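You operate a simulated robot arm through the tools that you are given. There is no shell and no other tool. Be economical: measure what you need, move in short steps, check, and stop when the job is done.

The job below is to be done with a simulated two-armed robot. You get a single attempt, and the scene is never put back.

TASK
Brush the fluff off the sofa arm, pack the brush in the red bag and zip it.
Fine: the arm by the garment rail, use the brush with the top grip; shut the lid, then one hand holds the bag still while the other runs the zip shut. Set down upright: brush with a top grip. What is to be rubbed or washed off counts as gone when no trace of it is left.

The check looks at the end state, three seconds after you hand in, the way a careful person would. Anything else that was tipped, shoved, dropped, spilled or broken makes it a failure. A push-on lid holds only when it is set on centred and level and pressed home; a screw cap is set on level and turned clockwise until tight.

THE ROBOT
Two 6-joint arms with two-finger parallel grippers on one trunk, on a base that drives. Base frame: it is fixed to the floor where the robot stands at the start and does not move with it; the origin is under the middle of the robot, x ahead of it, y to its left, z up. Lengths are in mm, angles in rad, forces in N, time in s.
The left shoulder is at the start at [60, 187, 922], the right one opposite. With the tool pointing down near the work surface each hand reaches from about 100 to 560 mm from the robot's upright axis, wherever it stands, measured 20 degrees to its own side. Places, roughly: lid of the blue zip bag [500, 300, 300]; lid of the red zip bag [600, -200, 600]; red zip bag [500, -200, 500]; red zip bag (22x15x12 cm) [500, -200, 500]; sofa arm by the garment rail fluff [200, -600, 600]; zip of the blue zip bag [400, 200, 300]. Payload 1.57 kg a hand.
The TCP of each hand is the grasp point between the finger pads, 30 mm short of the fingertips. In the tool frame z runs along the fingers and y along their closing line. Largest opening 110 mm; finger width 24, thickness 12; the body of the gripper, 48 by 112 mm, starts 78 mm behind the TCP.
Orientation is told as [roll, pitch, yaw] about the base's x, y, z axes, in that order, counted from this pose: with the fingers straight down and closing along the base's y, the tool's x points along the base's -x, its y along +y and its z along -z.

THE INTERFACE
- The arms move only by the tool nudge_tool. It takes "left_plan", "right_plan" or both (then of equal length, played together; a hand with none holds still); each is a list of rows, each a list of 7 numbers: the shift along the base's x, y, z in units of 30 mm (1.0 is 30 mm), then the turn, a rotation vector about the base's x, y, z in units of 8 degrees (1.0 is 8 degrees), then the finger opening in mm, from 0 to 110. In form: [[x, y, z, ax, ay, az, fingers], ...]. A call has 1 to 8 rows; each row shifts and turns the commanded pose from where the row before left it. A call with a number of a shift or a turn outside -1 to 1 is refused whole. Each row takes 0.2 s and may step no farther than 50 mm and 0.15 rad from the row before; otherwise, or with a gripper value out of range, the whole call is refused. A pose out of reach is approached as far as the arm can. The call stops where the force on the tool passes 90 N (or 10 N more than at its start, if that is more) or the arm is blocked; 0.2 s more then pass. Each finger travels about 153 mm/s and halts on what it meets, pressing with about 39 N; the grip force reading is that of the motor and also rises with nothing between the fingers. The clock runs only during rows and for 0.2 s after the last one: add rows that do not move to give the fingers time. The reply holds the time, the measured pose of the TCP, the force on the tool along the base axes, the opening and the grip force, in the units named above and with some noise, with the torque about the TCP (base axes, N m) and any sound that the robot's microphone picked up.
- Cameras (640 x 400 px; columns grow to the right, rows downward): "scene" is now at [9, -2.4, 1447.9]; the picture's right is [-0.18, -0.98, -0.00], its down [-0.89, 0.16, -0.43] and it looks along [0.42, -0.08, -0.90] (base axes); focal length 260 px, centre (320, 200). "left" rides on the left gripper at [70, -16, -141] in its tool frame; the picture's right is [0.23, 0.97, 0.00], its down [-0.85, 0.20, -0.48] and it looks along [-0.47, 0.11, 0.88] (tool axes); focal length 222 px, centre (320, 200). "right" rides on the right gripper at [70, 16, -141] in its tool frame; the picture's right is [-0.23, 0.97, 0.00], its down [-0.86, -0.20, -0.48] and it looks along [-0.47, -0.11, 0.88] (tool axes); focal length 222 px, centre (320, 200). There is no depth. A picture from a camera that has moved, and an enlarged one, comes with that camera's place and axes in the base frame and with its lens. The place of the scene camera against the robot may be out by one fixed shift of up to 18 mm in any direction.
- snapshot(camera): a new picture of that camera. No time passes.
- move_column(by): slides the trunk up (or, below 0, down) by that many mm; the arms and the scene camera ride with it, the base frame stays. It gives what a move gives, with no picture.
- roll_base(legs): drives the robot by 1 to 6 legs, each [ahead, left, turn to the left] in mm, mm and rad, along the robot's own axes; the way and the turn of a leg run together, so that a leg with both is an arc; at most 1500 mm and 3.142 rad a leg. The arms and the cameras ride along, it lands a little off, and it stops where it bumps. It gives what a move gives.
- turn_head(pan, tilt): turns the head with the scene camera to pan (to the left, within 1.501 rad either way) and tilt (down, from -0.506 to 1.204), counted from straight ahead of the robot. It gives what a move gives.
- enlarge(camera, box): a new picture of the part [left, top, right, bottom] of that camera's present view, enlarged. No time passes.
- job_done(): hands the job in; it is judged then, once.

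Work in short steps. Places have to be worked out from the pictures, the camera data and where the tool is seen: move nearer, look again, correct. Check each grasp and each placing, and mend what went wrong. You have 120 turns and 100 pictures in all, those below and enlarged ones among them. Open the grippers and draw the arms clear of the work before you hand the job in, unless the task says otherwise; then end with one line.

The tools are called after "Request:" as a command line: name --argument value ..., lists and objects as JSON in quotes. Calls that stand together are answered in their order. nudge_tool: Moves the arms, as the interface text tells. Its arguments: {"type":"object","properties":{"left_plan":{"type":"array"},"right_plan":{"type":"array"}},"required":[]} The other tools are called the same way: move_column (by) slides the trunk up or down; roll_base (legs) drives the base; turn_head (pan, tilt) turns the head that bears the scene camera; snapshot (camera) takes a picture; enlarge (camera, box) takes an enlarged picture of a part of a camera's view; job_done () hands the job in.

At the start:

```text
clock: 0.0
left_tool_pos: [342.2, -27.6, 902.0]
left_orientation: [0.0, 0.0, -0.001]
left_ft_force: [-0.5, 0.1, -0.2]
left_wrist_torque: [0.01, -0.01, 0.03]
left_opening: 109.9
left_grasp_force: 0.0
right_tool_pos: [278.8, -376.8, 893.3]
right_orientation: [0.0, 0.0, 0.0]
right_ft_force: [0.6, 1.0, 0.6]
right_wrist_torque: [0.03, 0.0, 0.02]
right_opening: 110.1
right_grasp_force: 0.1
trunk travel left (down, up): [-550.0, 440.0]
robot x, y, heading: [0.1, -1.2, -0.005]
head pan, tilt: [-0.182, 1.127]
```

scene: 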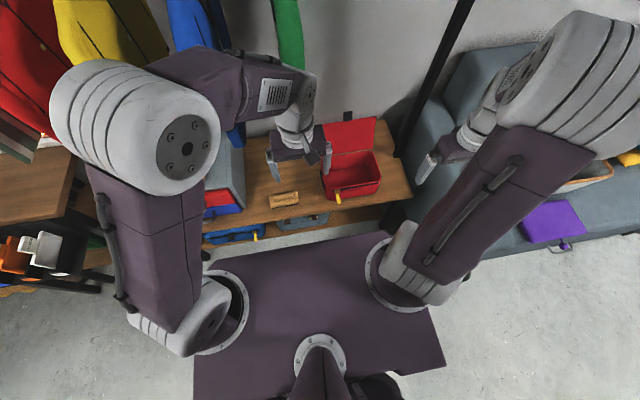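
right: 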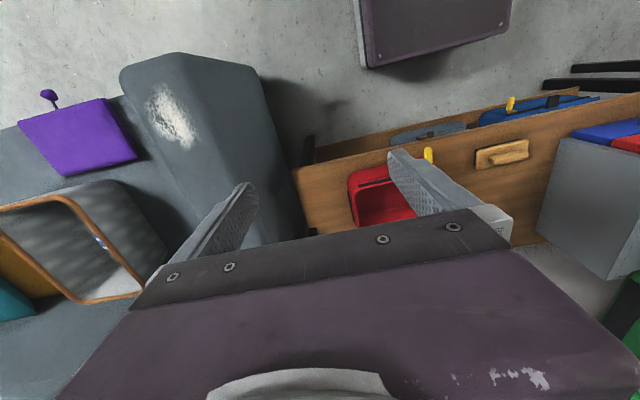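
left: 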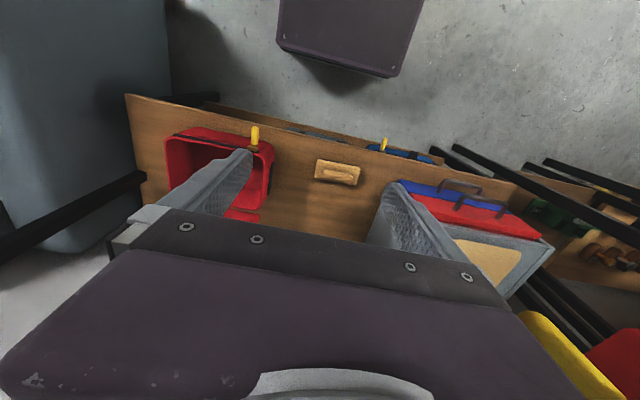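

The bench shows the red bag with its lid open and a wooden brush left of it; the sofa arm with the fluff is to the right. I enlarge the pictures for detail.

Request:
enlarge --camera "scene" --box '[220, 90, 460, 240]'

Request:
enlarge --camera "left" --box '[120, 90, 440, 290]'

Request:
enlarge --camera "right" --box '[80, 30, 320, 180]'

```text
2.67 times, centred on (340, 165) of scene
camera zoom: at [9.0, -2.4, 1447.9], right [-0.18, -0.98, 0.0], down [-0.89, 0.16, -0.43], along [0.42, -0.08, -0.9], focal length 693 px, centre (267, 293)
```

zoom: 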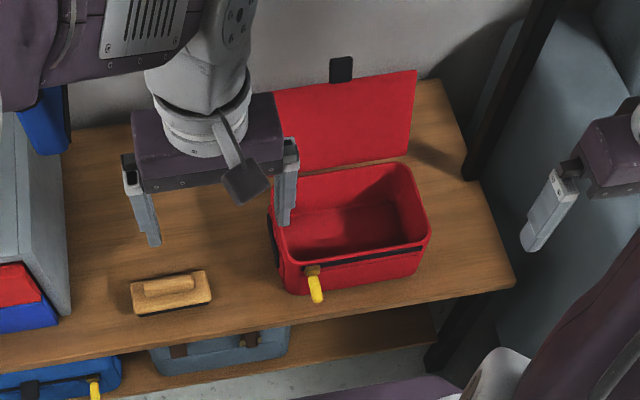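

```text
2.00 times, centred on (280, 190) of left
camera zoom: at [272.6, -45.1, 1043.6], right [-0.23, 0.97, 0.0], down [0.85, 0.2, 0.48], along [0.47, 0.11, -0.88], focal length 444 px, centre (400, 220)
```

zoom: 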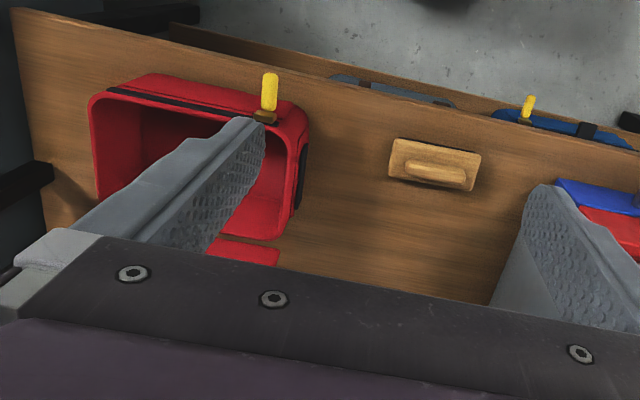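

```text
2.67 times, centred on (200, 105) of right
camera zoom: at [209.3, -359.7, 1033.1], right [0.23, 0.97, 0.0], down [0.86, -0.2, 0.48], along [0.47, -0.11, -0.88], focal length 592 px, centre (640, 453)
```

zoom: 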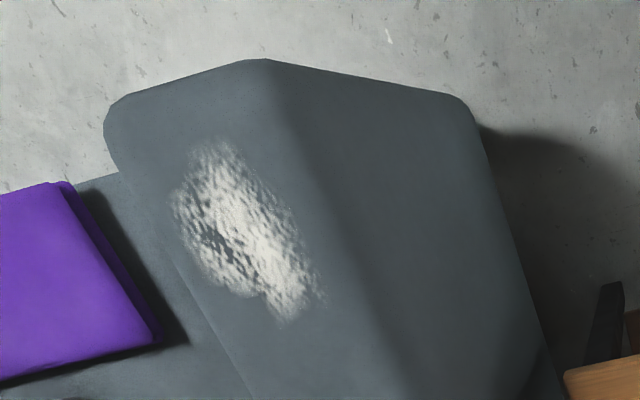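

Brush is at about (477, 52), long side along y, with a ridge grip on top; I clear the left hand to its side and start turning the right hand by -90° so that its fingers close across the ridge.

Request:
nudge_tool --left_plan '[[0, 1, 0, 0, 0, 0, 110], [0, 1, 0, 0, 0, 0, 110], [0, 1, 0, 0, 0, 0, 110], [0, 1, 0, 0, 0, 0, 110], [0, 1, 0, 0, 0, 0, 110], [0, 1, 0, 0, 0, 0, 110], [-0.5, 1, 0, 0, 0, 0, 110], [-0.5, 1, 0, 0, 0, 0, 110]]' --right_plan '[[0, 0, 0, 0, 0, -1, 110], [0, 0, 0, 0, 0, -1, 110], [0, 0, 0, 0, 0, -1, 110], [0, 0, 0, 0, 0, -1, 110], [0, 0, 0, 0, 0, -1, 110], [0, 0, 0, 0, 0, -1, 110], [0, 0, 0, 0, 0, -1, 110], [0, 0, 0, 0, 0, -1, 110]]'

Request:
roll_base --legs '[[80, 0, 0]]'

```text
clock: 1.8
left_tool_pos: [314.3, 212.6, 899.7]
left_orientation: [0.0, -0.002, 0.0]
left_ft_force: [0.4, 0.0, 0.4]
left_wrist_torque: [-0.03, 0.04, -0.02]
left_opening: 110.0
left_grasp_force: 0.0
right_tool_pos: [278.3, -376.4, 894.1]
right_orientation: [0.0, 0.0, -1.118]
right_ft_force: [0.3, 0.6, 0.2]
right_wrist_torque: [0.02, -0.02, -0.01]
right_opening: 109.9
right_grasp_force: 0.0
trunk travel left (down, up): [-550.0, 440.0]
robot x, y, heading: [-2.5, -1.4, 0.002]
head pan, tilt: [-0.182, 1.127]
```

```text
clock: 2.9
left_tool_pos: [394.4, 211.1, 898.4]
left_orientation: [0.0, -0.001, 0.0]
left_ft_force: [0.3, -1.0, 0.0]
left_wrist_torque: [0.03, 0.04, 0.01]
left_opening: 109.9
left_grasp_force: 0.0
right_tool_pos: [358.1, -378.1, 892.3]
right_orientation: [-0.001, -0.001, -1.116]
right_ft_force: [-0.1, -0.1, -0.3]
right_wrist_torque: [-0.01, 0.0, -0.04]
right_opening: 110.0
right_grasp_force: 0.1
trunk travel left (down, up): [-550.0, 440.0]
robot x, y, heading: [78.5, 2.1, 0.001]
head pan, tilt: [-0.182, 1.127]
```

The drive went fine; now I move the right hand toward the brush while finishing the yaw.

Request:
nudge_tool --right_plan '[[0.25, 1, 0, 0, 0, -0.5, 110], [0.25, 1, 0, 0, 0, -0.5, 110], [0.25, 1, 0, 0, 0, -0.5, 110], [0.25, 1, 0, 0, 0, -0.5, 110], [0.25, 1, 0, 0, 0, -0.5, 110], [0.25, 1, 0, 0, 0, -0.5, 110], [0.25, 1, 0, 0, 0, -0.25, 110], [0.25, 1, 0, 0, 0, 0, 110]]'

Request:
nudge_tool --right_plan '[[0.33, 1, -0.8, 0, 0, 0, 110], [0.33, 1, -0.8, 0, 0, 0, 110], [0.33, 1, -0.8, 0, 0, 0, 110], [0.33, 1, -0.8, 0, 0, 0, 110], [0.33, 1, -0.8, 0, 0, 0, 110], [0.33, 1, -0.8, 0, 0, 0, 110], [0, 0.3, -1, 0, 0, 0, 110]]'

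Request:
snapshot --camera "right"

Request:
snapshot --camera "scene"

```text
clock: 4.7
left_tool_pos: [393.2, 211.7, 898.0]
left_orientation: [-0.002, 0.0, 0.0]
left_ft_force: [0.0, -0.9, -1.0]
left_wrist_torque: [0.0, 0.01, 0.02]
left_opening: 110.1
left_grasp_force: 0.1
right_tool_pos: [416.9, -138.3, 893.4]
right_orientation: [-0.001, 0.001, -1.572]
right_ft_force: [-0.5, -0.4, 0.1]
right_wrist_torque: [0.0, 0.0, -0.01]
right_opening: 110.0
right_grasp_force: 0.0
trunk travel left (down, up): [-550.0, 440.0]
robot x, y, heading: [78.7, -1.8, -0.002]
head pan, tilt: [-0.182, 1.127]
```

```text
clock: 6.2
left_tool_pos: [393.4, 211.3, 899.3]
left_orientation: [-0.001, 0.001, -0.001]
left_ft_force: [-0.2, 0.9, -0.4]
left_wrist_torque: [-0.04, 0.03, 0.03]
left_opening: 109.9
left_grasp_force: 0.1
right_tool_pos: [474.3, 52.3, 717.6]
right_orientation: [0.0, 0.0, -1.571]
right_ft_force: [-0.1, -0.3, -0.6]
right_wrist_torque: [0.02, -0.02, 0.01]
right_opening: 110.1
right_grasp_force: 0.1
trunk travel left (down, up): [-550.0, 440.0]
robot x, y, heading: [80.2, 2.6, -0.002]
head pan, tilt: [-0.182, 1.127]
```

```text
93 pictures are left
camera right: at [492.2, 124.4, 857.0], right [0.97, -0.23, 0.0], down [-0.2, -0.85, 0.48], along [-0.11, -0.47, -0.88], focal length 222 px, centre (320, 200)
```

right: 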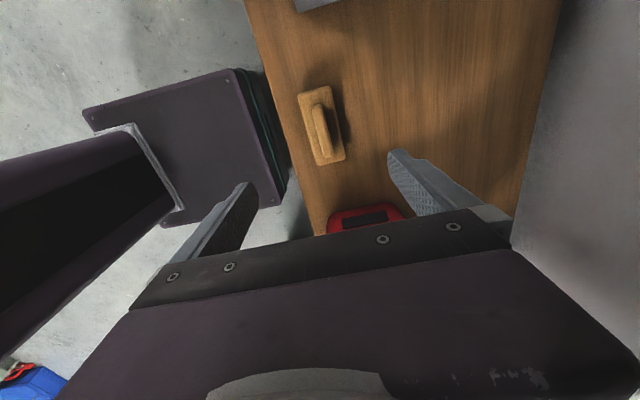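

```text
92 pictures are left
camera scene: at [87.8, -2.3, 1447.9], right [-0.18, -0.98, 0.0], down [-0.89, 0.16, -0.43], along [0.42, -0.08, -0.9], focal length 260 px, centre (320, 200)
```

scene: 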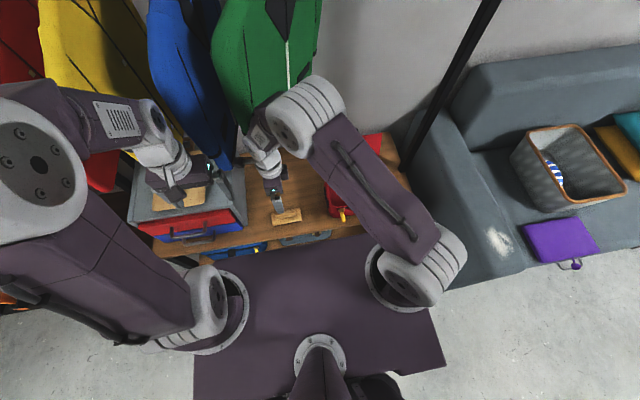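

The brush lies exactly along y, centred at about (479, 53). I shift 5 mm and go down to about z=560, then look.

Request:
nudge_tool --right_plan '[[0.15, 0, -1, 0, 0, 0, 90], [0, 0, -1, 0, 0, 0, 70], [0, 0, -1, 0, 0, 0, 70], [0, 0, -1, 0, 0, 0, 70], [0, 0, -1, 0, 0, 0, 70], [0, 0, 0, 0, 0, 0, 70]]'

Request:
snapshot --camera "right"

Request:
enlarge --camera "scene" --box '[230, 150, 390, 250]'

```text
clock: 7.7
left_tool_pos: [392.6, 211.4, 899.9]
left_orientation: [0.002, 0.001, -0.001]
left_ft_force: [0.5, 0.4, -0.7]
left_wrist_torque: [-0.01, 0.0, -0.01]
left_opening: 110.0
left_grasp_force: 0.1
right_tool_pos: [479.4, 49.3, 568.6]
right_orientation: [0.0, -0.001, -1.57]
right_ft_force: [0.2, 0.0, -0.2]
right_wrist_torque: [0.02, 0.01, 0.04]
right_opening: 70.4
right_grasp_force: 0.0
trunk travel left (down, up): [-550.0, 440.0]
robot x, y, heading: [77.4, -0.6, -0.001]
head pan, tilt: [-0.182, 1.127]
```

```text
91 pictures are left
camera right: at [497.7, 120.4, 708.4], right [0.97, -0.23, 0.0], down [-0.2, -0.86, 0.48], along [-0.11, -0.47, -0.88], focal length 222 px, centre (320, 200)
```

right: 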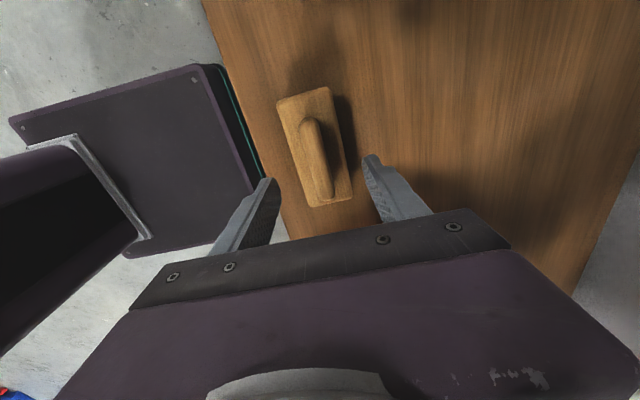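

```text
4.00 times, centred on (310, 200) of scene
camera zoom: at [87.1, -2.3, 1447.9], right [-0.18, -0.98, 0.0], down [-0.89, 0.16, -0.43], along [0.42, -0.08, -0.9], focal length 1040 px, centre (360, 200)
```

zoom: 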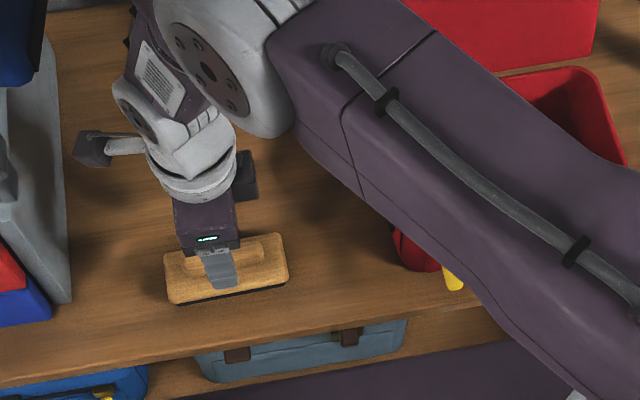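

The brush is centred under the fingers (ridge ≈16 mm wide, block ≈45 mm). I narrow the opening to 40 and go down in small steps feeling for the block.

Request:
nudge_tool --right_plan '[[0.06, 0.1, -0.5, 0, 0, 0, 40], [0, 0, -0.4, 0, 0, 0, 40], [0, 0, 0, 0, 0, 0, 40]]'

Request:
snapshot --camera "right"

Request:
enlarge --camera "scene" --box '[260, 180, 324, 220]'

```text
clock: 8.4
left_tool_pos: [393.2, 211.0, 898.0]
left_orientation: [-0.001, -0.001, 0.0]
left_ft_force: [0.2, -1.3, -0.6]
left_wrist_torque: [-0.01, -0.03, -0.03]
left_opening: 110.0
left_grasp_force: 0.0
right_tool_pos: [482.1, 53.6, 544.0]
right_orientation: [0.001, -0.001, -1.571]
right_ft_force: [0.7, -0.5, -0.4]
right_wrist_torque: [-0.01, 0.03, -0.03]
right_opening: 40.4
right_grasp_force: 0.1
trunk travel left (down, up): [-550.0, 440.0]
robot x, y, heading: [81.0, 0.7, 0.005]
head pan, tilt: [-0.182, 1.127]
```

```text
89 pictures are left
camera right: at [499.8, 124.1, 683.5], right [0.97, -0.23, 0.0], down [-0.2, -0.86, 0.48], along [-0.11, -0.47, -0.88], focal length 222 px, centre (320, 200)
```

right: 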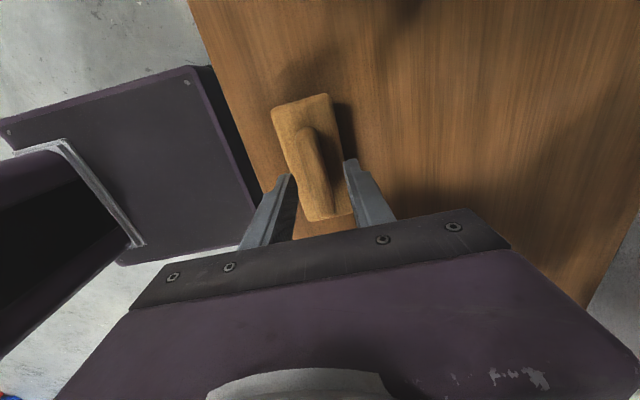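

```text
10.00 times, centred on (292, 200) of scene
camera zoom: at [87.3, -2.2, 1447.9], right [-0.18, -0.98, 0.0], down [-0.89, 0.16, -0.43], along [0.42, -0.08, -0.9], focal length 2600 px, centre (600, 200)
```

zoom: 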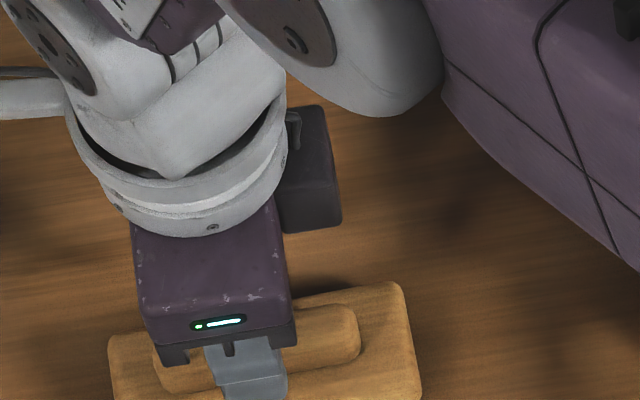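

Fingertips are about at ridge-top height and straddle the ridge; I go down gently with small steps.

Request:
nudge_tool --right_plan '[[0, 0.15, -0.2, 0, 0, 0, 40], [0, 0, -0.2, 0, 0, 0, 40], [0, 0, 0, 0, 0, 0, 40]]'

Request:
snapshot --camera "right"

```text
clock: 9.2
left_tool_pos: [392.5, 211.0, 899.0]
left_orientation: [0.0, -0.001, 0.001]
left_ft_force: [-0.9, -0.5, -0.3]
left_wrist_torque: [0.01, -0.01, 0.0]
left_opening: 109.9
left_grasp_force: 0.0
right_tool_pos: [480.7, 59.2, 530.9]
right_orientation: [-0.001, -0.001, -1.57]
right_ft_force: [0.3, -1.1, 0.4]
right_wrist_torque: [0.03, -0.04, -0.04]
right_opening: 40.0
right_grasp_force: 0.0
trunk travel left (down, up): [-550.0, 440.0]
robot x, y, heading: [78.0, -4.0, -0.0]
head pan, tilt: [-0.182, 1.127]
```

```text
87 pictures are left
camera right: at [498.8, 130.4, 670.2], right [0.97, -0.23, 0.0], down [-0.2, -0.85, 0.48], along [-0.11, -0.47, -0.88], focal length 222 px, centre (320, 200)
```

right: 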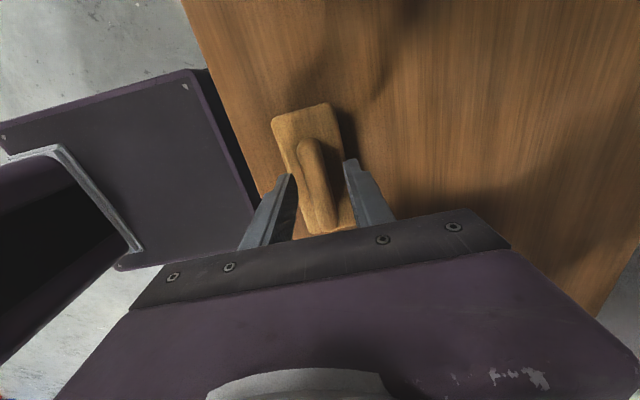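

No contact yet at tip height ≈501; a further 9 mm in two steps.

Request:
nudge_tool --right_plan '[[0, 0, -0.15, 0, 0, 0, 40], [0, 0, -0.15, 0, 0, 0, 40], [0, 0, 0, 0, 0, 0, 40]]'

Request:
enlarge --camera "right" --box '[240, 90, 400, 240]'

```text
clock: 10.1
left_tool_pos: [392.3, 210.7, 899.3]
left_orientation: [0.001, 0.001, 0.0]
left_ft_force: [0.2, -0.1, -0.5]
left_wrist_torque: [0.01, -0.03, -0.01]
left_opening: 109.7
left_grasp_force: 0.1
right_tool_pos: [481.2, 59.5, 521.4]
right_orientation: [0.002, 0.0, -1.571]
right_ft_force: [0.1, -0.3, 0.9]
right_wrist_torque: [0.0, 0.02, -0.01]
right_opening: 39.9
right_grasp_force: 0.0
trunk travel left (down, up): [-550.0, 440.0]
robot x, y, heading: [76.7, 3.6, 0.001]
head pan, tilt: [-0.182, 1.127]
```

```text
2.67 times, centred on (320, 165) of right
camera zoom: at [499.2, 130.2, 660.9], right [0.97, -0.23, 0.0], down [-0.2, -0.85, 0.48], along [-0.11, -0.47, -0.88], focal length 592 px, centre (320, 293)
```

zoom: 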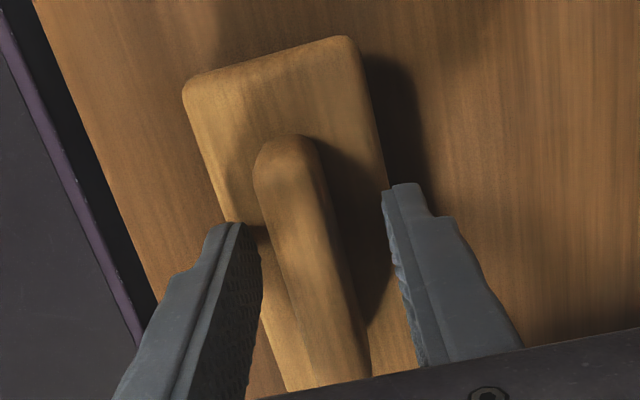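

Tips at ≈491, still above the block; 4.5 mm more, then close on the ridge.

Request:
nudge_tool --right_plan '[[0, 0, -0.15, 0, 0, 0, 36], [0, 0, 0, 0, 0, 0, 36], [0, 0, 0, 0, 0, 0, 5], [0, 0, 0, 0, 0, 0, 5], [0, 0, 0, 0, 0, 0, 5]]'

Request:
enlarge --camera "right" --box '[240, 90, 400, 240]'

```text
clock: 11.2
left_tool_pos: [390.3, 211.2, 899.4]
left_orientation: [-0.001, -0.001, 0.001]
left_ft_force: [-0.7, 0.2, -0.2]
left_wrist_torque: [0.02, 0.0, -0.02]
left_opening: 110.2
left_grasp_force: 0.1
right_tool_pos: [481.1, 60.0, 516.8]
right_orientation: [0.0, 0.0, -1.573]
right_ft_force: [-0.9, 1.5, 16.3]
right_wrist_torque: [0.02, 0.14, 0.37]
right_opening: 17.4
right_grasp_force: 32.0
trunk travel left (down, up): [-550.0, 440.0]
robot x, y, heading: [76.5, -3.3, 0.001]
head pan, tilt: [-0.182, 1.127]
```

```text
2.67 times, centred on (320, 165) of right
camera zoom: at [498.3, 130.9, 657.6], right [0.97, -0.23, 0.0], down [-0.2, -0.86, 0.48], along [-0.11, -0.47, -0.88], focal length 592 px, centre (320, 293)
```

zoom: 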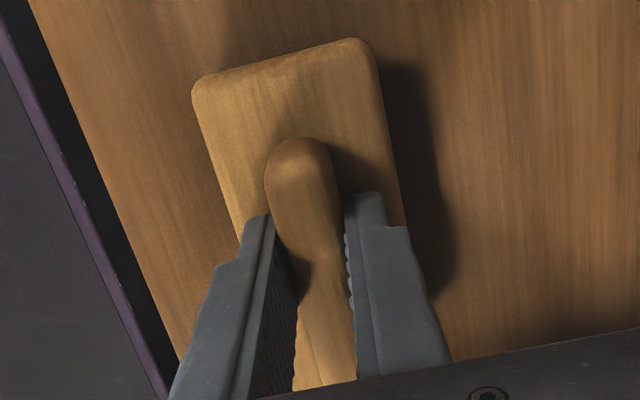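

The ridge is gripped (17.4 mm, 32 N) with the tips resting on the block; brush bottom is ≈57 mm below the TCP. I lift.

Request:
nudge_tool --right_plan '[[0, 0, 0.5, 0, 0, 0, 5], [0, 0, 1, 0, 0, 0, 5], [0, 0, 1, 0, 0, 0, 5], [0, 0, 1, 0, 0, 0, 5], [-0.5, 0, 1, 0, 0, 0, 5], [-0.5, 0, 1, 0, 0, 0, 5], [-0.5, 0, 1, 0, 0, 0, 5], [-0.5, 0, 1, 0, 0, 0, 5]]'

Request:
snapshot --camera "right"

Request:
snapshot --camera "left"

```text
clock: 13.0
left_tool_pos: [391.5, 212.7, 897.9]
left_orientation: [-0.001, -0.004, -0.001]
left_ft_force: [-0.3, -0.7, 0.1]
left_wrist_torque: [-0.01, 0.0, 0.02]
left_opening: 110.1
left_grasp_force: 0.1
right_tool_pos: [410.0, 46.6, 722.7]
right_orientation: [-0.04, -0.037, -1.552]
right_ft_force: [-9.2, 0.1, -26.1]
right_wrist_torque: [-2.2, -0.71, 0.8]
right_opening: 17.3
right_grasp_force: 32.2
trunk travel left (down, up): [-550.0, 440.0]
robot x, y, heading: [77.0, -2.0, 0.002]
head pan, tilt: [-0.182, 1.127]
stopped in row 8 (right hand): the force on the tool passed its limit (the readings are from after the stop); the commanded pose is now the measured one
```

```text
84 pictures are left
camera right: at [431.6, 123.2, 858.7], right [0.98, -0.21, -0.03], down [-0.16, -0.84, 0.52], along [-0.13, -0.5, -0.86], focal length 222 px, centre (320, 200)
```

right: 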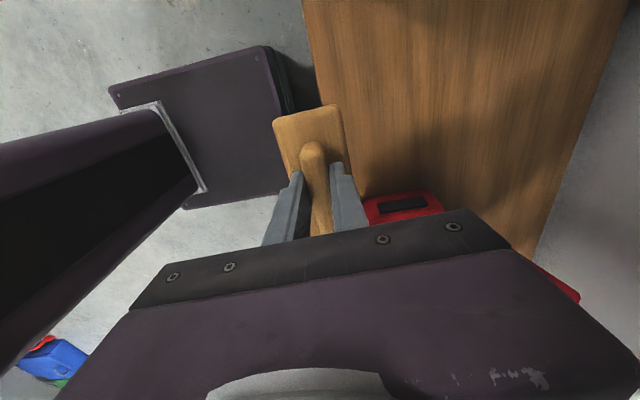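

```text
83 pictures are left
camera left: at [321.5, 194.2, 1040.5], right [-0.23, 0.97, 0.0], down [0.85, 0.2, 0.48], along [0.47, 0.11, -0.88], focal length 222 px, centre (320, 200)
```

left: 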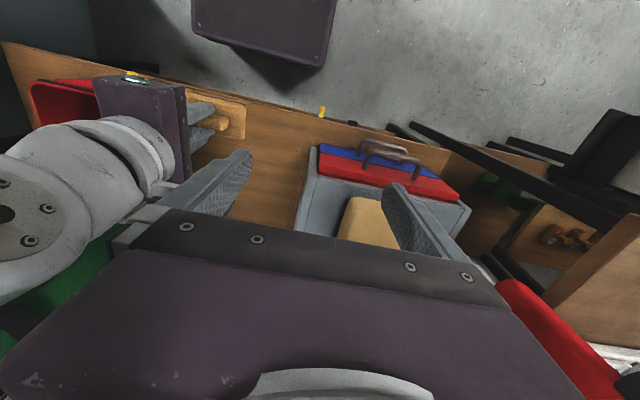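

The lift was stopped by something touching; the right wrist/elbow seems close to the left gripper or the green garment. I look at the scene first.

Request:
snapshot --camera "scene"

```text
82 pictures are left
camera scene: at [86.1, -2.2, 1448.0], right [-0.18, -0.98, 0.0], down [-0.89, 0.16, -0.43], along [0.42, -0.08, -0.9], focal length 260 px, centre (320, 200)
```

scene: 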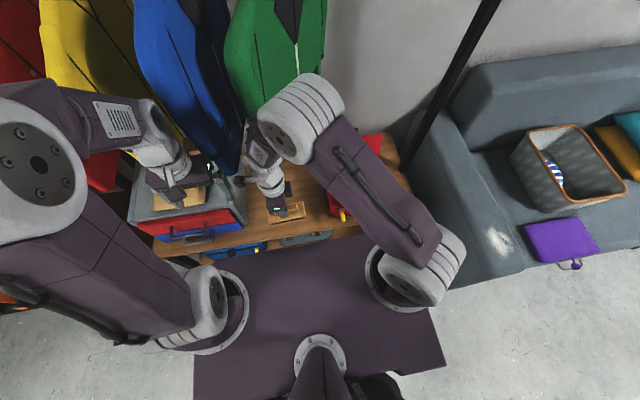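

Probably the elbow or forearm reached the hanging garments. I back off a little downward and then go sideways to the right, in the direction I came from.

Request:
nudge_tool --right_plan '[[0.3, 0, -1, 0, 0, 0, 5], [0, -0.5, 0, 0, 0, 0, 5], [0, -1, 0, 0, 0, 0, 5], [0, -1, 0, 0, 0, 0, 5]]'

Request:
snapshot --camera "scene"

```text
clock: 14.0
left_tool_pos: [392.5, 211.4, 899.8]
left_orientation: [0.001, -0.001, 0.001]
left_ft_force: [-0.7, 0.5, -0.8]
left_wrist_torque: [0.04, 0.0, -0.01]
left_opening: 110.3
left_grasp_force: 0.0
right_tool_pos: [423.5, -27.7, 696.3]
right_orientation: [-0.034, -0.03, -1.554]
right_ft_force: [-0.1, -0.6, -1.4]
right_wrist_torque: [0.05, 0.01, -0.01]
right_opening: 17.4
right_grasp_force: 31.7
trunk travel left (down, up): [-550.0, 440.0]
robot x, y, heading: [78.7, -3.1, -0.004]
head pan, tilt: [-0.182, 1.127]
```

```text
81 pictures are left
camera scene: at [86.9, -3.2, 1447.9], right [-0.18, -0.98, 0.0], down [-0.89, 0.16, -0.43], along [0.42, -0.08, -0.9], focal length 260 px, centre (320, 200)
```

scene: 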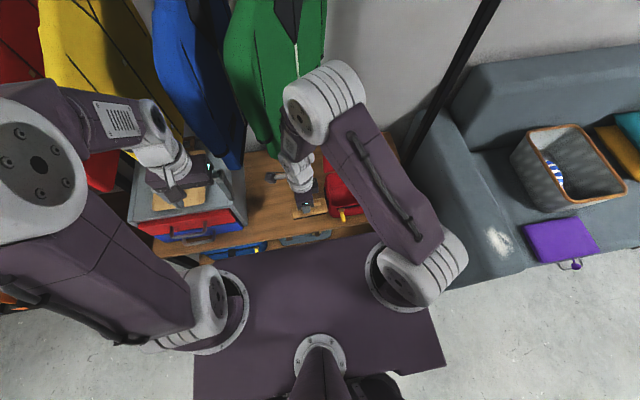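

Free again and the brush is still held. I level the tool and carry the brush further right and toward the robot, away from the garments.

Request:
nudge_tool --right_plan '[[0, -1, 0, 0.21, -0.24, -0.12, 5], [0, -1, 0, 0, 0, 0, 5], [0, -1, 0.2, 0, 0, 0, 5], [0, -1, 0.2, 0, 0, 0, 5], [-0.4, -1, 0.2, 0, 0, 0, 5], [-0.4, -1, 0.2, 0, 0, 0, 5], [-0.4, -1, 0.2, 0, 0, 0, 5], [-0.4, -1, 0.2, 0, 0, 0, 5]]'

Request:
turn_head --pan -0.6 --tilt 0.95

Request:
snapshot --camera "scene"

```text
clock: 15.8
left_tool_pos: [392.0, 211.6, 898.4]
left_orientation: [0.001, -0.003, 0.001]
left_ft_force: [0.8, 0.5, 0.8]
left_wrist_torque: [0.02, -0.05, 0.0]
left_opening: 110.1
left_grasp_force: 0.0
right_tool_pos: [375.4, -267.1, 731.3]
right_orientation: [-0.001, -0.001, -1.572]
right_ft_force: [-0.4, -0.2, -0.7]
right_wrist_torque: [0.01, -0.05, 0.0]
right_opening: 17.2
right_grasp_force: 32.5
trunk travel left (down, up): [-550.0, 440.0]
robot x, y, heading: [75.4, -0.5, -0.005]
head pan, tilt: [-0.182, 1.127]
```

```text
clock: 16.7
left_tool_pos: [391.6, 211.0, 899.3]
left_orientation: [0.0, 0.0, 0.0]
left_ft_force: [0.6, 0.2, 0.4]
left_wrist_torque: [-0.02, 0.02, 0.01]
left_opening: 110.1
left_grasp_force: 0.1
right_tool_pos: [376.6, -266.3, 730.0]
right_orientation: [0.0, -0.001, -1.572]
right_ft_force: [0.5, -0.2, -1.1]
right_wrist_torque: [0.0, 0.0, 0.04]
right_opening: 17.6
right_grasp_force: 32.0
trunk travel left (down, up): [-550.0, 440.0]
robot x, y, heading: [77.2, 1.0, -0.004]
head pan, tilt: [-0.6, 0.949]
```

```text
80 pictures are left
camera scene: at [86.8, -32.5, 1459.8], right [-0.56, -0.83, 0.0], down [-0.67, 0.46, -0.58], along [0.48, -0.33, -0.81], focal length 260 px, centre (320, 200)
```

scene: 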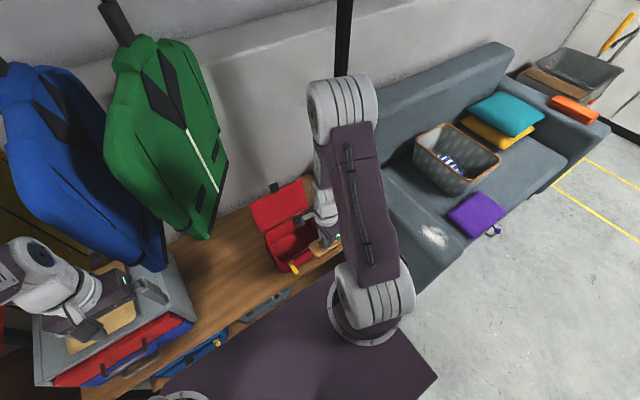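

The view is good. I draw the hand back a bit more, then drive the base 190 mm to the right toward the sofa arm.

Request:
nudge_tool --right_plan '[[-1, -0.6, 0.3, 0, 0, 0, 5], [-1, -0.6, 0.3, 0, 0, 0, 5], [-0.7, -0.5, 0.3, 0, 0, 0, 5]]'

Request:
roll_base --legs '[[0, -190, 0]]'

Request:
snapshot --camera "right"

Request:
snapshot --camera "scene"

```text
clock: 17.5
left_tool_pos: [392.4, 213.1, 899.5]
left_orientation: [0.0, -0.002, 0.0]
left_ft_force: [-0.5, -0.5, -0.1]
left_wrist_torque: [-0.03, -0.02, 0.0]
left_opening: 110.0
left_grasp_force: 0.0
right_tool_pos: [304.1, -329.0, 754.3]
right_orientation: [-0.002, 0.0, -1.572]
right_ft_force: [0.4, 0.2, -1.3]
right_wrist_torque: [-0.02, 0.0, -0.01]
right_opening: 17.2
right_grasp_force: 32.5
right hand out of reach, approached as far as the arm can: row 2, 3
trunk travel left (down, up): [-550.0, 440.0]
robot x, y, heading: [78.3, -0.2, -0.0]
head pan, tilt: [-0.6, 0.949]
```

```text
clock: 19.1
left_tool_pos: [391.2, 20.6, 899.1]
left_orientation: [0.0, 0.0, 0.004]
left_ft_force: [-0.1, -0.4, -0.6]
left_wrist_torque: [0.02, 0.02, 0.02]
left_opening: 109.8
left_grasp_force: 0.1
right_tool_pos: [306.6, -520.3, 753.7]
right_orientation: [-0.001, -0.001, -1.57]
right_ft_force: [0.2, 0.4, -2.1]
right_wrist_torque: [0.02, -0.04, -0.01]
right_opening: 17.2
right_grasp_force: 32.3
trunk travel left (down, up): [-550.0, 440.0]
robot x, y, heading: [77.7, -190.0, 0.003]
head pan, tilt: [-0.6, 0.949]
```

```text
79 pictures are left
camera right: at [324.5, -449.1, 894.2], right [0.97, -0.22, 0.0], down [-0.2, -0.86, 0.48], along [-0.11, -0.47, -0.88], focal length 222 px, centre (320, 200)
```

right: 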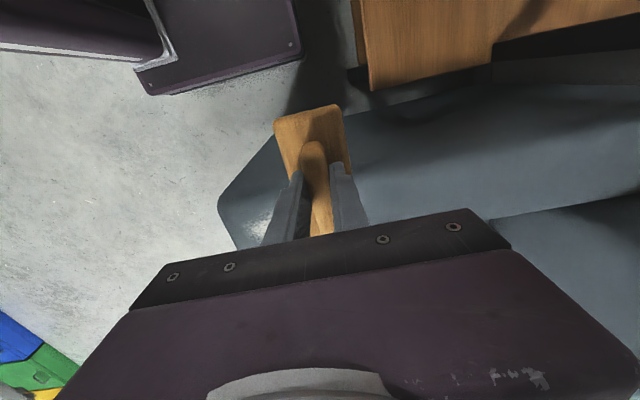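

```text
78 pictures are left
camera scene: at [87.5, -225.4, 1459.8], right [-0.56, -0.83, 0.0], down [-0.67, 0.46, -0.58], along [0.48, -0.33, -0.81], focal length 260 px, centre (320, 200)
```

scene: 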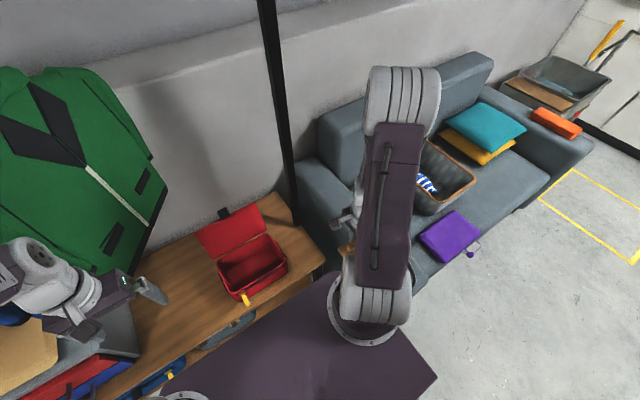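

The base moved 190 mm without a bump. I bring the brush over the far end of the fluff area, still high.

Request:
nudge_tool --right_plan '[[-0.4, -1, 0, 0, 0, 0, 5], [-0.4, -1, 0, 0, 0, 0, 5], [-0.4, -1, 0, 0, 0, 0, 5], [-0.4, -0.9, 0, 0, 0, 0, 5]]'

Request:
turn_head --pan -1.2 --tilt 0.95

Request:
snapshot --camera "scene"

Request:
snapshot --camera "right"

```text
clock: 20.1
left_tool_pos: [390.3, 19.9, 898.8]
left_orientation: [0.0, 0.0, 0.005]
left_ft_force: [-0.1, -0.7, -1.2]
left_wrist_torque: [0.0, -0.02, 0.03]
left_opening: 109.6
left_grasp_force: 0.0
right_tool_pos: [258.0, -636.3, 754.5]
right_orientation: [0.0, 0.002, -1.569]
right_ft_force: [0.3, 0.0, -1.3]
right_wrist_torque: [0.0, 0.04, -0.01]
right_opening: 17.5
right_grasp_force: 32.2
trunk travel left (down, up): [-550.0, 440.0]
robot x, y, heading: [81.7, -190.6, 0.009]
head pan, tilt: [-0.6, 0.949]
```

```text
clock: 21.1
left_tool_pos: [393.0, 20.8, 899.3]
left_orientation: [-0.001, 0.001, 0.006]
left_ft_force: [0.6, -0.1, -0.5]
left_wrist_torque: [0.01, 0.0, 0.0]
left_opening: 110.0
left_grasp_force: 0.0
right_tool_pos: [257.9, -637.5, 753.9]
right_orientation: [-0.002, 0.0, -1.57]
right_ft_force: [0.2, 0.1, -0.7]
right_wrist_torque: [0.03, 0.03, 0.0]
right_opening: 17.2
right_grasp_force: 32.5
trunk travel left (down, up): [-550.0, 440.0]
robot x, y, heading: [81.7, -191.4, 0.003]
head pan, tilt: [-1.201, 0.949]
```

```text
77 pictures are left
camera scene: at [53.9, -251.6, 1459.8], right [-0.93, -0.37, 0.0], down [-0.3, 0.76, -0.58], along [0.21, -0.54, -0.81], focal length 260 px, centre (320, 200)
```

scene: 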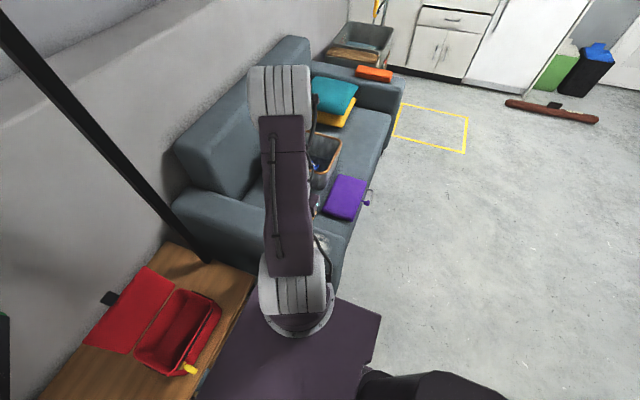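

```text
76 pictures are left
camera right: at [275.8, -565.2, 893.3], right [0.97, -0.22, 0.0], down [-0.2, -0.86, 0.48], along [-0.11, -0.47, -0.88], focal length 222 px, centre (320, 200)
```

right: 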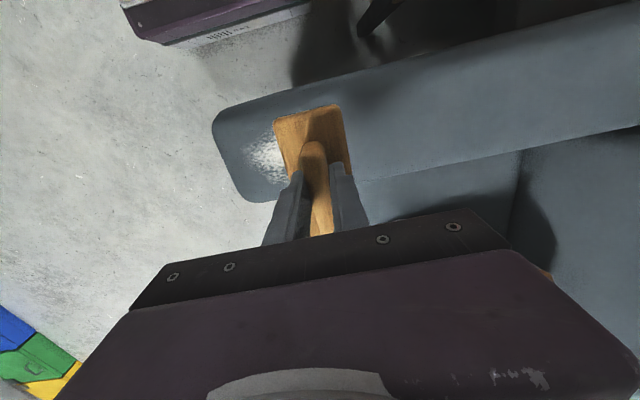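

The arm top spans y ≈ -572 to -697 and starts at x ≈ 130; fluff is x ≈ 155–275. I go to x≈295 and lower toward the surface, small steps at the end.

Request:
nudge_tool --right_plan '[[0.7, 0, -0.5, 0, 0, 0, 5], [0.5, 0, -0.5, 0, 0, 0, 5], [0, 0, -0.7, 0, 0, 0, 5], [0, 0, -0.5, 0, 0, 0, 5], [0, 0, 0, 0, 0, 0, 5]]'

Request:
snapshot --camera "right"

```text
clock: 22.3
left_tool_pos: [391.7, 21.2, 898.8]
left_orientation: [-0.001, -0.001, 0.005]
left_ft_force: [1.0, 0.1, -0.9]
left_wrist_torque: [-0.03, -0.03, 0.02]
left_opening: 110.2
left_grasp_force: 0.0
right_tool_pos: [294.9, -637.0, 687.8]
right_orientation: [-0.001, -0.001, -1.568]
right_ft_force: [0.4, -0.2, -1.2]
right_wrist_torque: [0.03, 0.0, -0.01]
right_opening: 17.3
right_grasp_force: 32.3
trunk travel left (down, up): [-550.0, 440.0]
robot x, y, heading: [75.5, -195.6, 0.003]
head pan, tilt: [-1.201, 0.949]
```

```text
75 pictures are left
camera right: at [312.4, -565.6, 827.0], right [0.97, -0.23, 0.0], down [-0.2, -0.86, 0.48], along [-0.11, -0.47, -0.88], focal length 222 px, centre (320, 200)
```

right: 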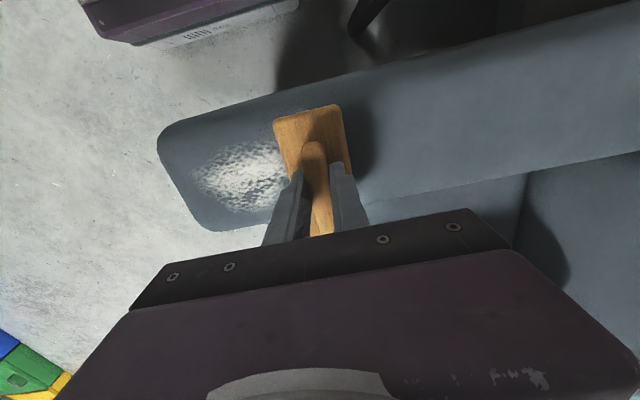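

Fluff is all left of the brush. Lowering until it touches.

Request:
nudge_tool --right_plan '[[0, 0, -0.3, 0, 0, 0, 5], [0, 0, -0.3, 0, 0, 0, 5], [0, 0, 0, 0, 0, 0, 5]]'

```text
clock: 23.1
left_tool_pos: [391.9, 22.2, 898.2]
left_orientation: [-0.001, -0.001, 0.005]
left_ft_force: [0.1, 0.9, 0.3]
left_wrist_torque: [0.01, 0.01, 0.0]
left_opening: 110.1
left_grasp_force: 0.0
right_tool_pos: [294.4, -636.1, 670.6]
right_orientation: [-0.001, 0.0, -1.569]
right_ft_force: [0.7, 0.2, -1.4]
right_wrist_torque: [0.06, -0.03, -0.01]
right_opening: 17.2
right_grasp_force: 31.8
trunk travel left (down, up): [-550.0, 440.0]
robot x, y, heading: [78.2, -191.9, 0.004]
head pan, tilt: [-1.201, 0.949]
```

No contact yet (bottom ≈614); I continue in 6 mm steps.

Request:
nudge_tool --right_plan '[[0, 0, -0.2, 0, 0, 0, 5], [0, 0, -0.2, 0, 0, 0, 5], [0, 0, 0, 0, 0, 0, 5]]'

```text
clock: 23.9
left_tool_pos: [392.1, 21.6, 899.1]
left_orientation: [0.001, -0.001, 0.006]
left_ft_force: [0.7, -0.5, -0.1]
left_wrist_torque: [0.0, 0.01, -0.01]
left_opening: 110.2
left_grasp_force: 0.1
right_tool_pos: [296.1, -635.8, 658.2]
right_orientation: [-0.001, 0.0, -1.568]
right_ft_force: [0.5, 0.6, -0.9]
right_wrist_torque: [0.0, -0.01, 0.01]
right_opening: 17.0
right_grasp_force: 32.2
trunk travel left (down, up): [-550.0, 440.0]
robot x, y, heading: [80.5, -193.5, 0.006]
head pan, tilt: [-1.201, 0.949]
```

Still free; another two small steps.

Request:
nudge_tool --right_plan '[[0, 0, -0.15, 0, 0, 0, 5], [0, 0, -0.15, 0, 0, 0, 5], [0, 0, 0, 0, 0, 0, 5]]'

```text
clock: 24.8
left_tool_pos: [389.2, 26.9, 898.3]
left_orientation: [-0.008, -0.006, 0.003]
left_ft_force: [-0.1, -0.7, 0.3]
left_wrist_torque: [0.01, -0.01, -0.01]
left_opening: 110.1
left_grasp_force: 0.0
right_tool_pos: [295.5, -636.1, 657.0]
right_orientation: [0.009, -0.013, -1.569]
right_ft_force: [-6.8, 6.6, 68.5]
right_wrist_torque: [1.79, 0.79, 0.08]
right_opening: 17.0
right_grasp_force: 32.8
trunk travel left (down, up): [-550.0, 440.0]
robot x, y, heading: [79.6, -187.4, 0.001]
head pan, tilt: [-1.201, 0.949]
stopped in row 3 (right hand): the force on the tool passed its limit (the readings are from after the stop); the commanded pose is now the measured one
```

Contact at TCP ≈ 657 (surface ≈ 600), pressing too hard. I ease off about 2 mm, level, and read the force.

Request:
nudge_tool --right_plan '[[0, 0, 0.07, 0.09, 0.06, 0, 5], [0, 0, 0, 0, 0, 0, 5]]'

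```text
clock: 25.4
left_tool_pos: [389.9, 26.2, 898.4]
left_orientation: [-0.005, -0.003, 0.007]
left_ft_force: [-1.0, 0.6, -0.4]
left_wrist_torque: [0.01, 0.0, 0.0]
left_opening: 110.0
left_grasp_force: 0.1
right_tool_pos: [295.1, -635.7, 658.3]
right_orientation: [-0.001, 0.001, -1.568]
right_ft_force: [-4.0, 10.7, 48.7]
right_wrist_torque: [-0.43, -0.19, -0.06]
right_opening: 17.2
right_grasp_force: 32.2
trunk travel left (down, up): [-550.0, 440.0]
robot x, y, heading: [80.0, -191.1, 0.008]
head pan, tilt: [-1.201, 0.949]
```

Ease 1.5 mm more and sweep along -x over the fluff.

Request:
nudge_tool --right_plan '[[0, 0, 0.05, 0, 0, 0, 5], [-0.5, 0, 0, 0, 0, 0, 5], [-0.7, 0, 0, 0, 0, 0, 5], [-0.7, 0, 0, 0, 0, 0, 5], [-0.7, 0, 0, 0, 0, 0, 5], [-0.7, 0, 0, 0, 0, 0, 5], [-0.7, 0, 0, 0, 0, 0, 5], [-0.7, 0, 0, 0, 0, 0, 5]]'

Request:
snapshot --camera "right"

```text
clock: 27.2
left_tool_pos: [392.4, 22.3, 898.3]
left_orientation: [-0.003, -0.001, 0.005]
left_ft_force: [0.2, -0.1, -0.2]
left_wrist_torque: [0.04, 0.0, 0.0]
left_opening: 110.1
left_grasp_force: 0.2
right_tool_pos: [155.3, -640.0, 657.6]
right_orientation: [-0.007, 0.003, -1.57]
right_ft_force: [10.4, -0.4, 25.0]
right_wrist_torque: [-0.16, -0.58, 0.13]
right_opening: 17.3
right_grasp_force: 32.2
trunk travel left (down, up): [-550.0, 440.0]
robot x, y, heading: [78.9, -188.2, 0.01]
head pan, tilt: [-1.201, 0.949]
```

```text
74 pictures are left
camera right: at [173.3, -568.6, 797.6], right [0.97, -0.23, -0.01], down [-0.2, -0.86, 0.48], along [-0.11, -0.46, -0.88], focal length 222 px, centre (320, 200)
```

right: 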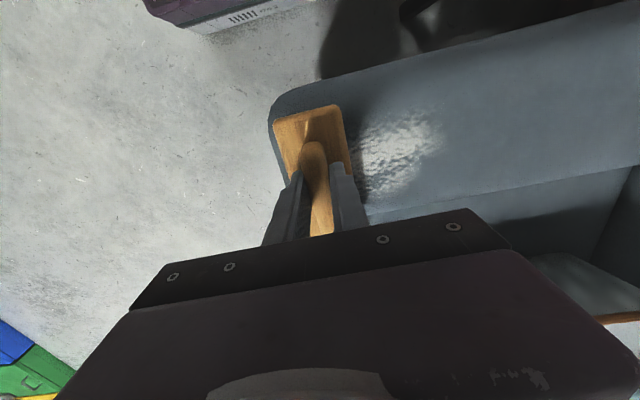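

It works: the fluff has thinned. I keep stroking back and forth.

Request:
nudge_tool --right_plan '[[-0.3, 0, 0, 0, 0, 0, 5], [0.5, 0, 0, 0, 0, 0, 5], [0.8, 0, 0, 0, 0, 0, 5], [0.8, 0, 0, 0, 0, 0, 5], [0.8, 0, 0, 0, 0, 0, 5], [0.8, 0, 0, 0, 0, 0, 5], [0.8, 0, 0, 0, 0, 0, 5], [0.6, 0, 0, 0, 0, 0, 5]]'

Request:
nudge_tool --right_plan '[[-0.6, 0, 0, 0, 0, 0, 5], [-0.8, 0, 0, 0, 0, 0, 5], [-0.8, 0, 0, 0, 0, 0, 5], [-0.8, 0, 0, 0, 0, 0, 5], [-0.8, 0, 0, 0, 0, 0, 5], [-0.8, 0, 0, 0, 0, 0, 5], [-0.5, 0, 0, 0, 0, 0, 5]]'

Request:
snapshot --camera "right"

```text
clock: 29.0
left_tool_pos: [388.2, 24.2, 899.8]
left_orientation: [-0.005, -0.005, 0.003]
left_ft_force: [-0.8, 0.1, -0.4]
left_wrist_torque: [0.02, -0.01, 0.0]
left_opening: 109.9
left_grasp_force: 0.1
right_tool_pos: [297.4, -636.4, 658.2]
right_orientation: [-0.003, 0.003, -1.569]
right_ft_force: [-22.8, 1.3, 42.9]
right_wrist_torque: [-0.09, 0.46, 0.04]
right_opening: 17.2
right_grasp_force: 31.8
trunk travel left (down, up): [-550.0, 440.0]
robot x, y, heading: [77.8, -190.9, 0.003]
head pan, tilt: [-1.201, 0.949]
```

```text
clock: 30.6
left_tool_pos: [393.3, 24.1, 897.3]
left_orientation: [-0.007, 0.001, 0.006]
left_ft_force: [-0.1, 0.3, 0.2]
left_wrist_torque: [0.0, 0.0, 0.03]
left_opening: 109.9
left_grasp_force: 0.2
right_tool_pos: [149.3, -637.3, 657.3]
right_orientation: [-0.006, 0.003, -1.57]
right_ft_force: [28.6, 0.4, 57.9]
right_wrist_torque: [0.29, -1.38, -0.07]
right_opening: 17.2
right_grasp_force: 32.4
trunk travel left (down, up): [-550.0, 440.0]
robot x, y, heading: [77.5, -194.4, 0.004]
head pan, tilt: [-1.201, 0.949]
```

```text
73 pictures are left
camera right: at [167.6, -566.2, 797.3], right [0.97, -0.23, -0.01], down [-0.19, -0.86, 0.48], along [-0.11, -0.46, -0.88], focal length 222 px, centre (320, 200)
```

right: 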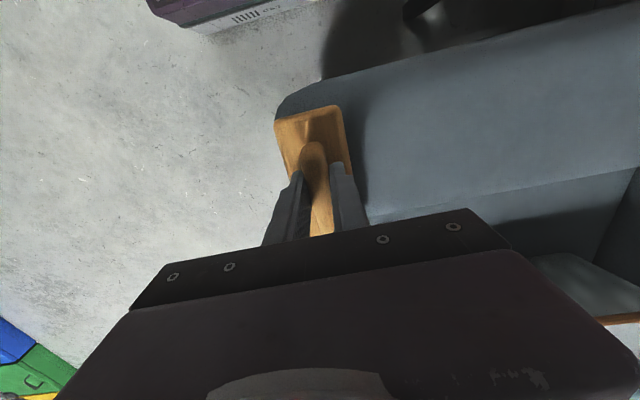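

Looks clean where visible. One more sweep back to be sure of the front end, then lift and inspect.

Request:
nudge_tool --right_plan '[[0.5, 0, 0, 0, 0, 0, 5], [0.8, 0, 0, 0, 0, 0, 5], [0.8, 0, 0, 0, 0, 0, 5], [0.8, 0, 0, 0, 0, 0, 5], [0.8, 0, 0, 0, 0, 0, 5], [0.8, 0, 0, 0, 0, 0, 5], [0, 0, 1, 0, 0, 0, 5], [0.6, 0, 1, 0, 0, 0, 5]]'

Request:
nudge_tool --right_plan '[[0.5, 0, 1, 0, 0, 0, 5], [0, 0, 0, 0, 0, 0, 5]]'

Request:
enlarge --camera "right" --box '[140, 60, 460, 260]'

```text
clock: 32.4
left_tool_pos: [392.2, 22.3, 898.6]
left_orientation: [-0.003, 0.001, 0.006]
left_ft_force: [-0.8, 0.3, -0.4]
left_wrist_torque: [-0.05, 0.0, -0.02]
left_opening: 110.1
left_grasp_force: 0.0
right_tool_pos: [300.4, -639.0, 717.0]
right_orientation: [-0.005, 0.006, -1.568]
right_ft_force: [-0.2, 0.4, -1.3]
right_wrist_torque: [0.01, 0.02, 0.03]
right_opening: 17.5
right_grasp_force: 32.1
trunk travel left (down, up): [-550.0, 440.0]
robot x, y, heading: [78.0, -189.1, 0.003]
head pan, tilt: [-1.201, 0.949]
```

```text
clock: 33.0
left_tool_pos: [391.5, 20.7, 898.2]
left_orientation: [0.001, 0.001, 0.004]
left_ft_force: [0.0, 0.5, -0.3]
left_wrist_torque: [-0.01, 0.0, 0.03]
left_opening: 110.2
left_grasp_force: 0.1
right_tool_pos: [312.1, -642.2, 743.8]
right_orientation: [-0.006, 0.005, -1.568]
right_ft_force: [-0.5, -0.3, -1.2]
right_wrist_torque: [0.05, 0.01, 0.0]
right_opening: 17.1
right_grasp_force: 32.0
trunk travel left (down, up): [-550.0, 440.0]
robot x, y, heading: [83.7, -190.2, 0.002]
head pan, tilt: [-1.201, 0.949]
```

```text
2.00 times, centred on (300, 160) of right
camera zoom: at [331.0, -571.9, 884.5], right [0.97, -0.23, -0.01], down [-0.2, -0.86, 0.47], along [-0.11, -0.46, -0.88], focal length 444 px, centre (360, 280)
```

zoom: 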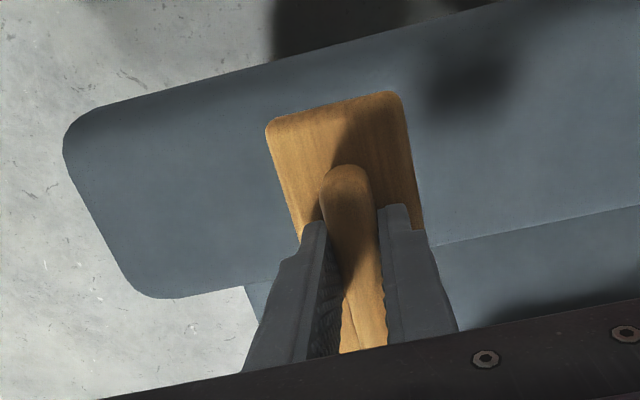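

The arm is clean. Now I look at the bag from head and left camera; the robot already stands in front of it.

Request:
turn_head --pan 0.05 --tilt 1.0

Request:
snapshot --camera "scene"

Request:
snapshot --camera "left"

```text
clock: 34.5
left_tool_pos: [392.0, 19.7, 897.5]
left_orientation: [0.002, 0.0, 0.004]
left_ft_force: [-0.2, 0.4, 0.2]
left_wrist_torque: [0.01, -0.01, -0.02]
left_opening: 109.9
left_grasp_force: 0.1
right_tool_pos: [313.4, -641.4, 744.6]
right_orientation: [-0.005, 0.006, -1.571]
right_ft_force: [0.6, 1.2, -1.7]
right_wrist_torque: [0.03, -0.02, -0.03]
right_opening: 17.2
right_grasp_force: 32.0
trunk travel left (down, up): [-550.0, 440.0]
robot x, y, heading: [78.4, -195.4, 0.007]
head pan, tilt: [0.051, 1.0]
```

```text
71 pictures are left
camera scene: at [96.8, -180.2, 1456.2], right [0.05, -1.0, 0.0], down [-0.84, -0.05, -0.54], along [0.54, 0.03, -0.84], focal length 260 px, centre (320, 200)
```

scene: 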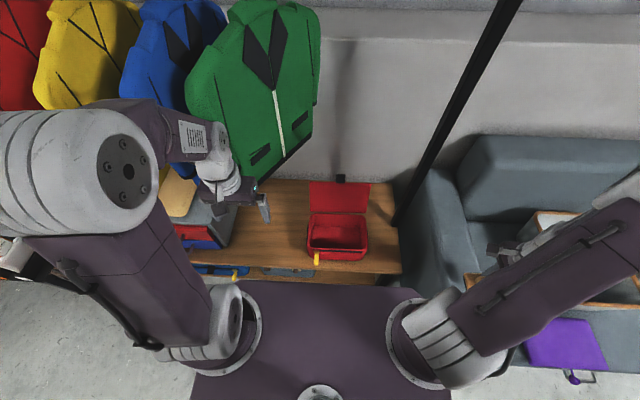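

```text
70 pictures are left
camera left: at [321.9, 2.6, 1040.3], right [-0.23, 0.97, 0.0], down [0.85, 0.2, 0.48], along [0.47, 0.11, -0.88], focal length 222 px, centre (320, 200)
```

left: 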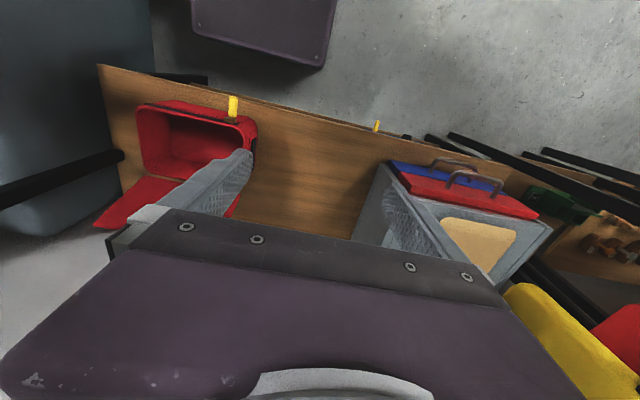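

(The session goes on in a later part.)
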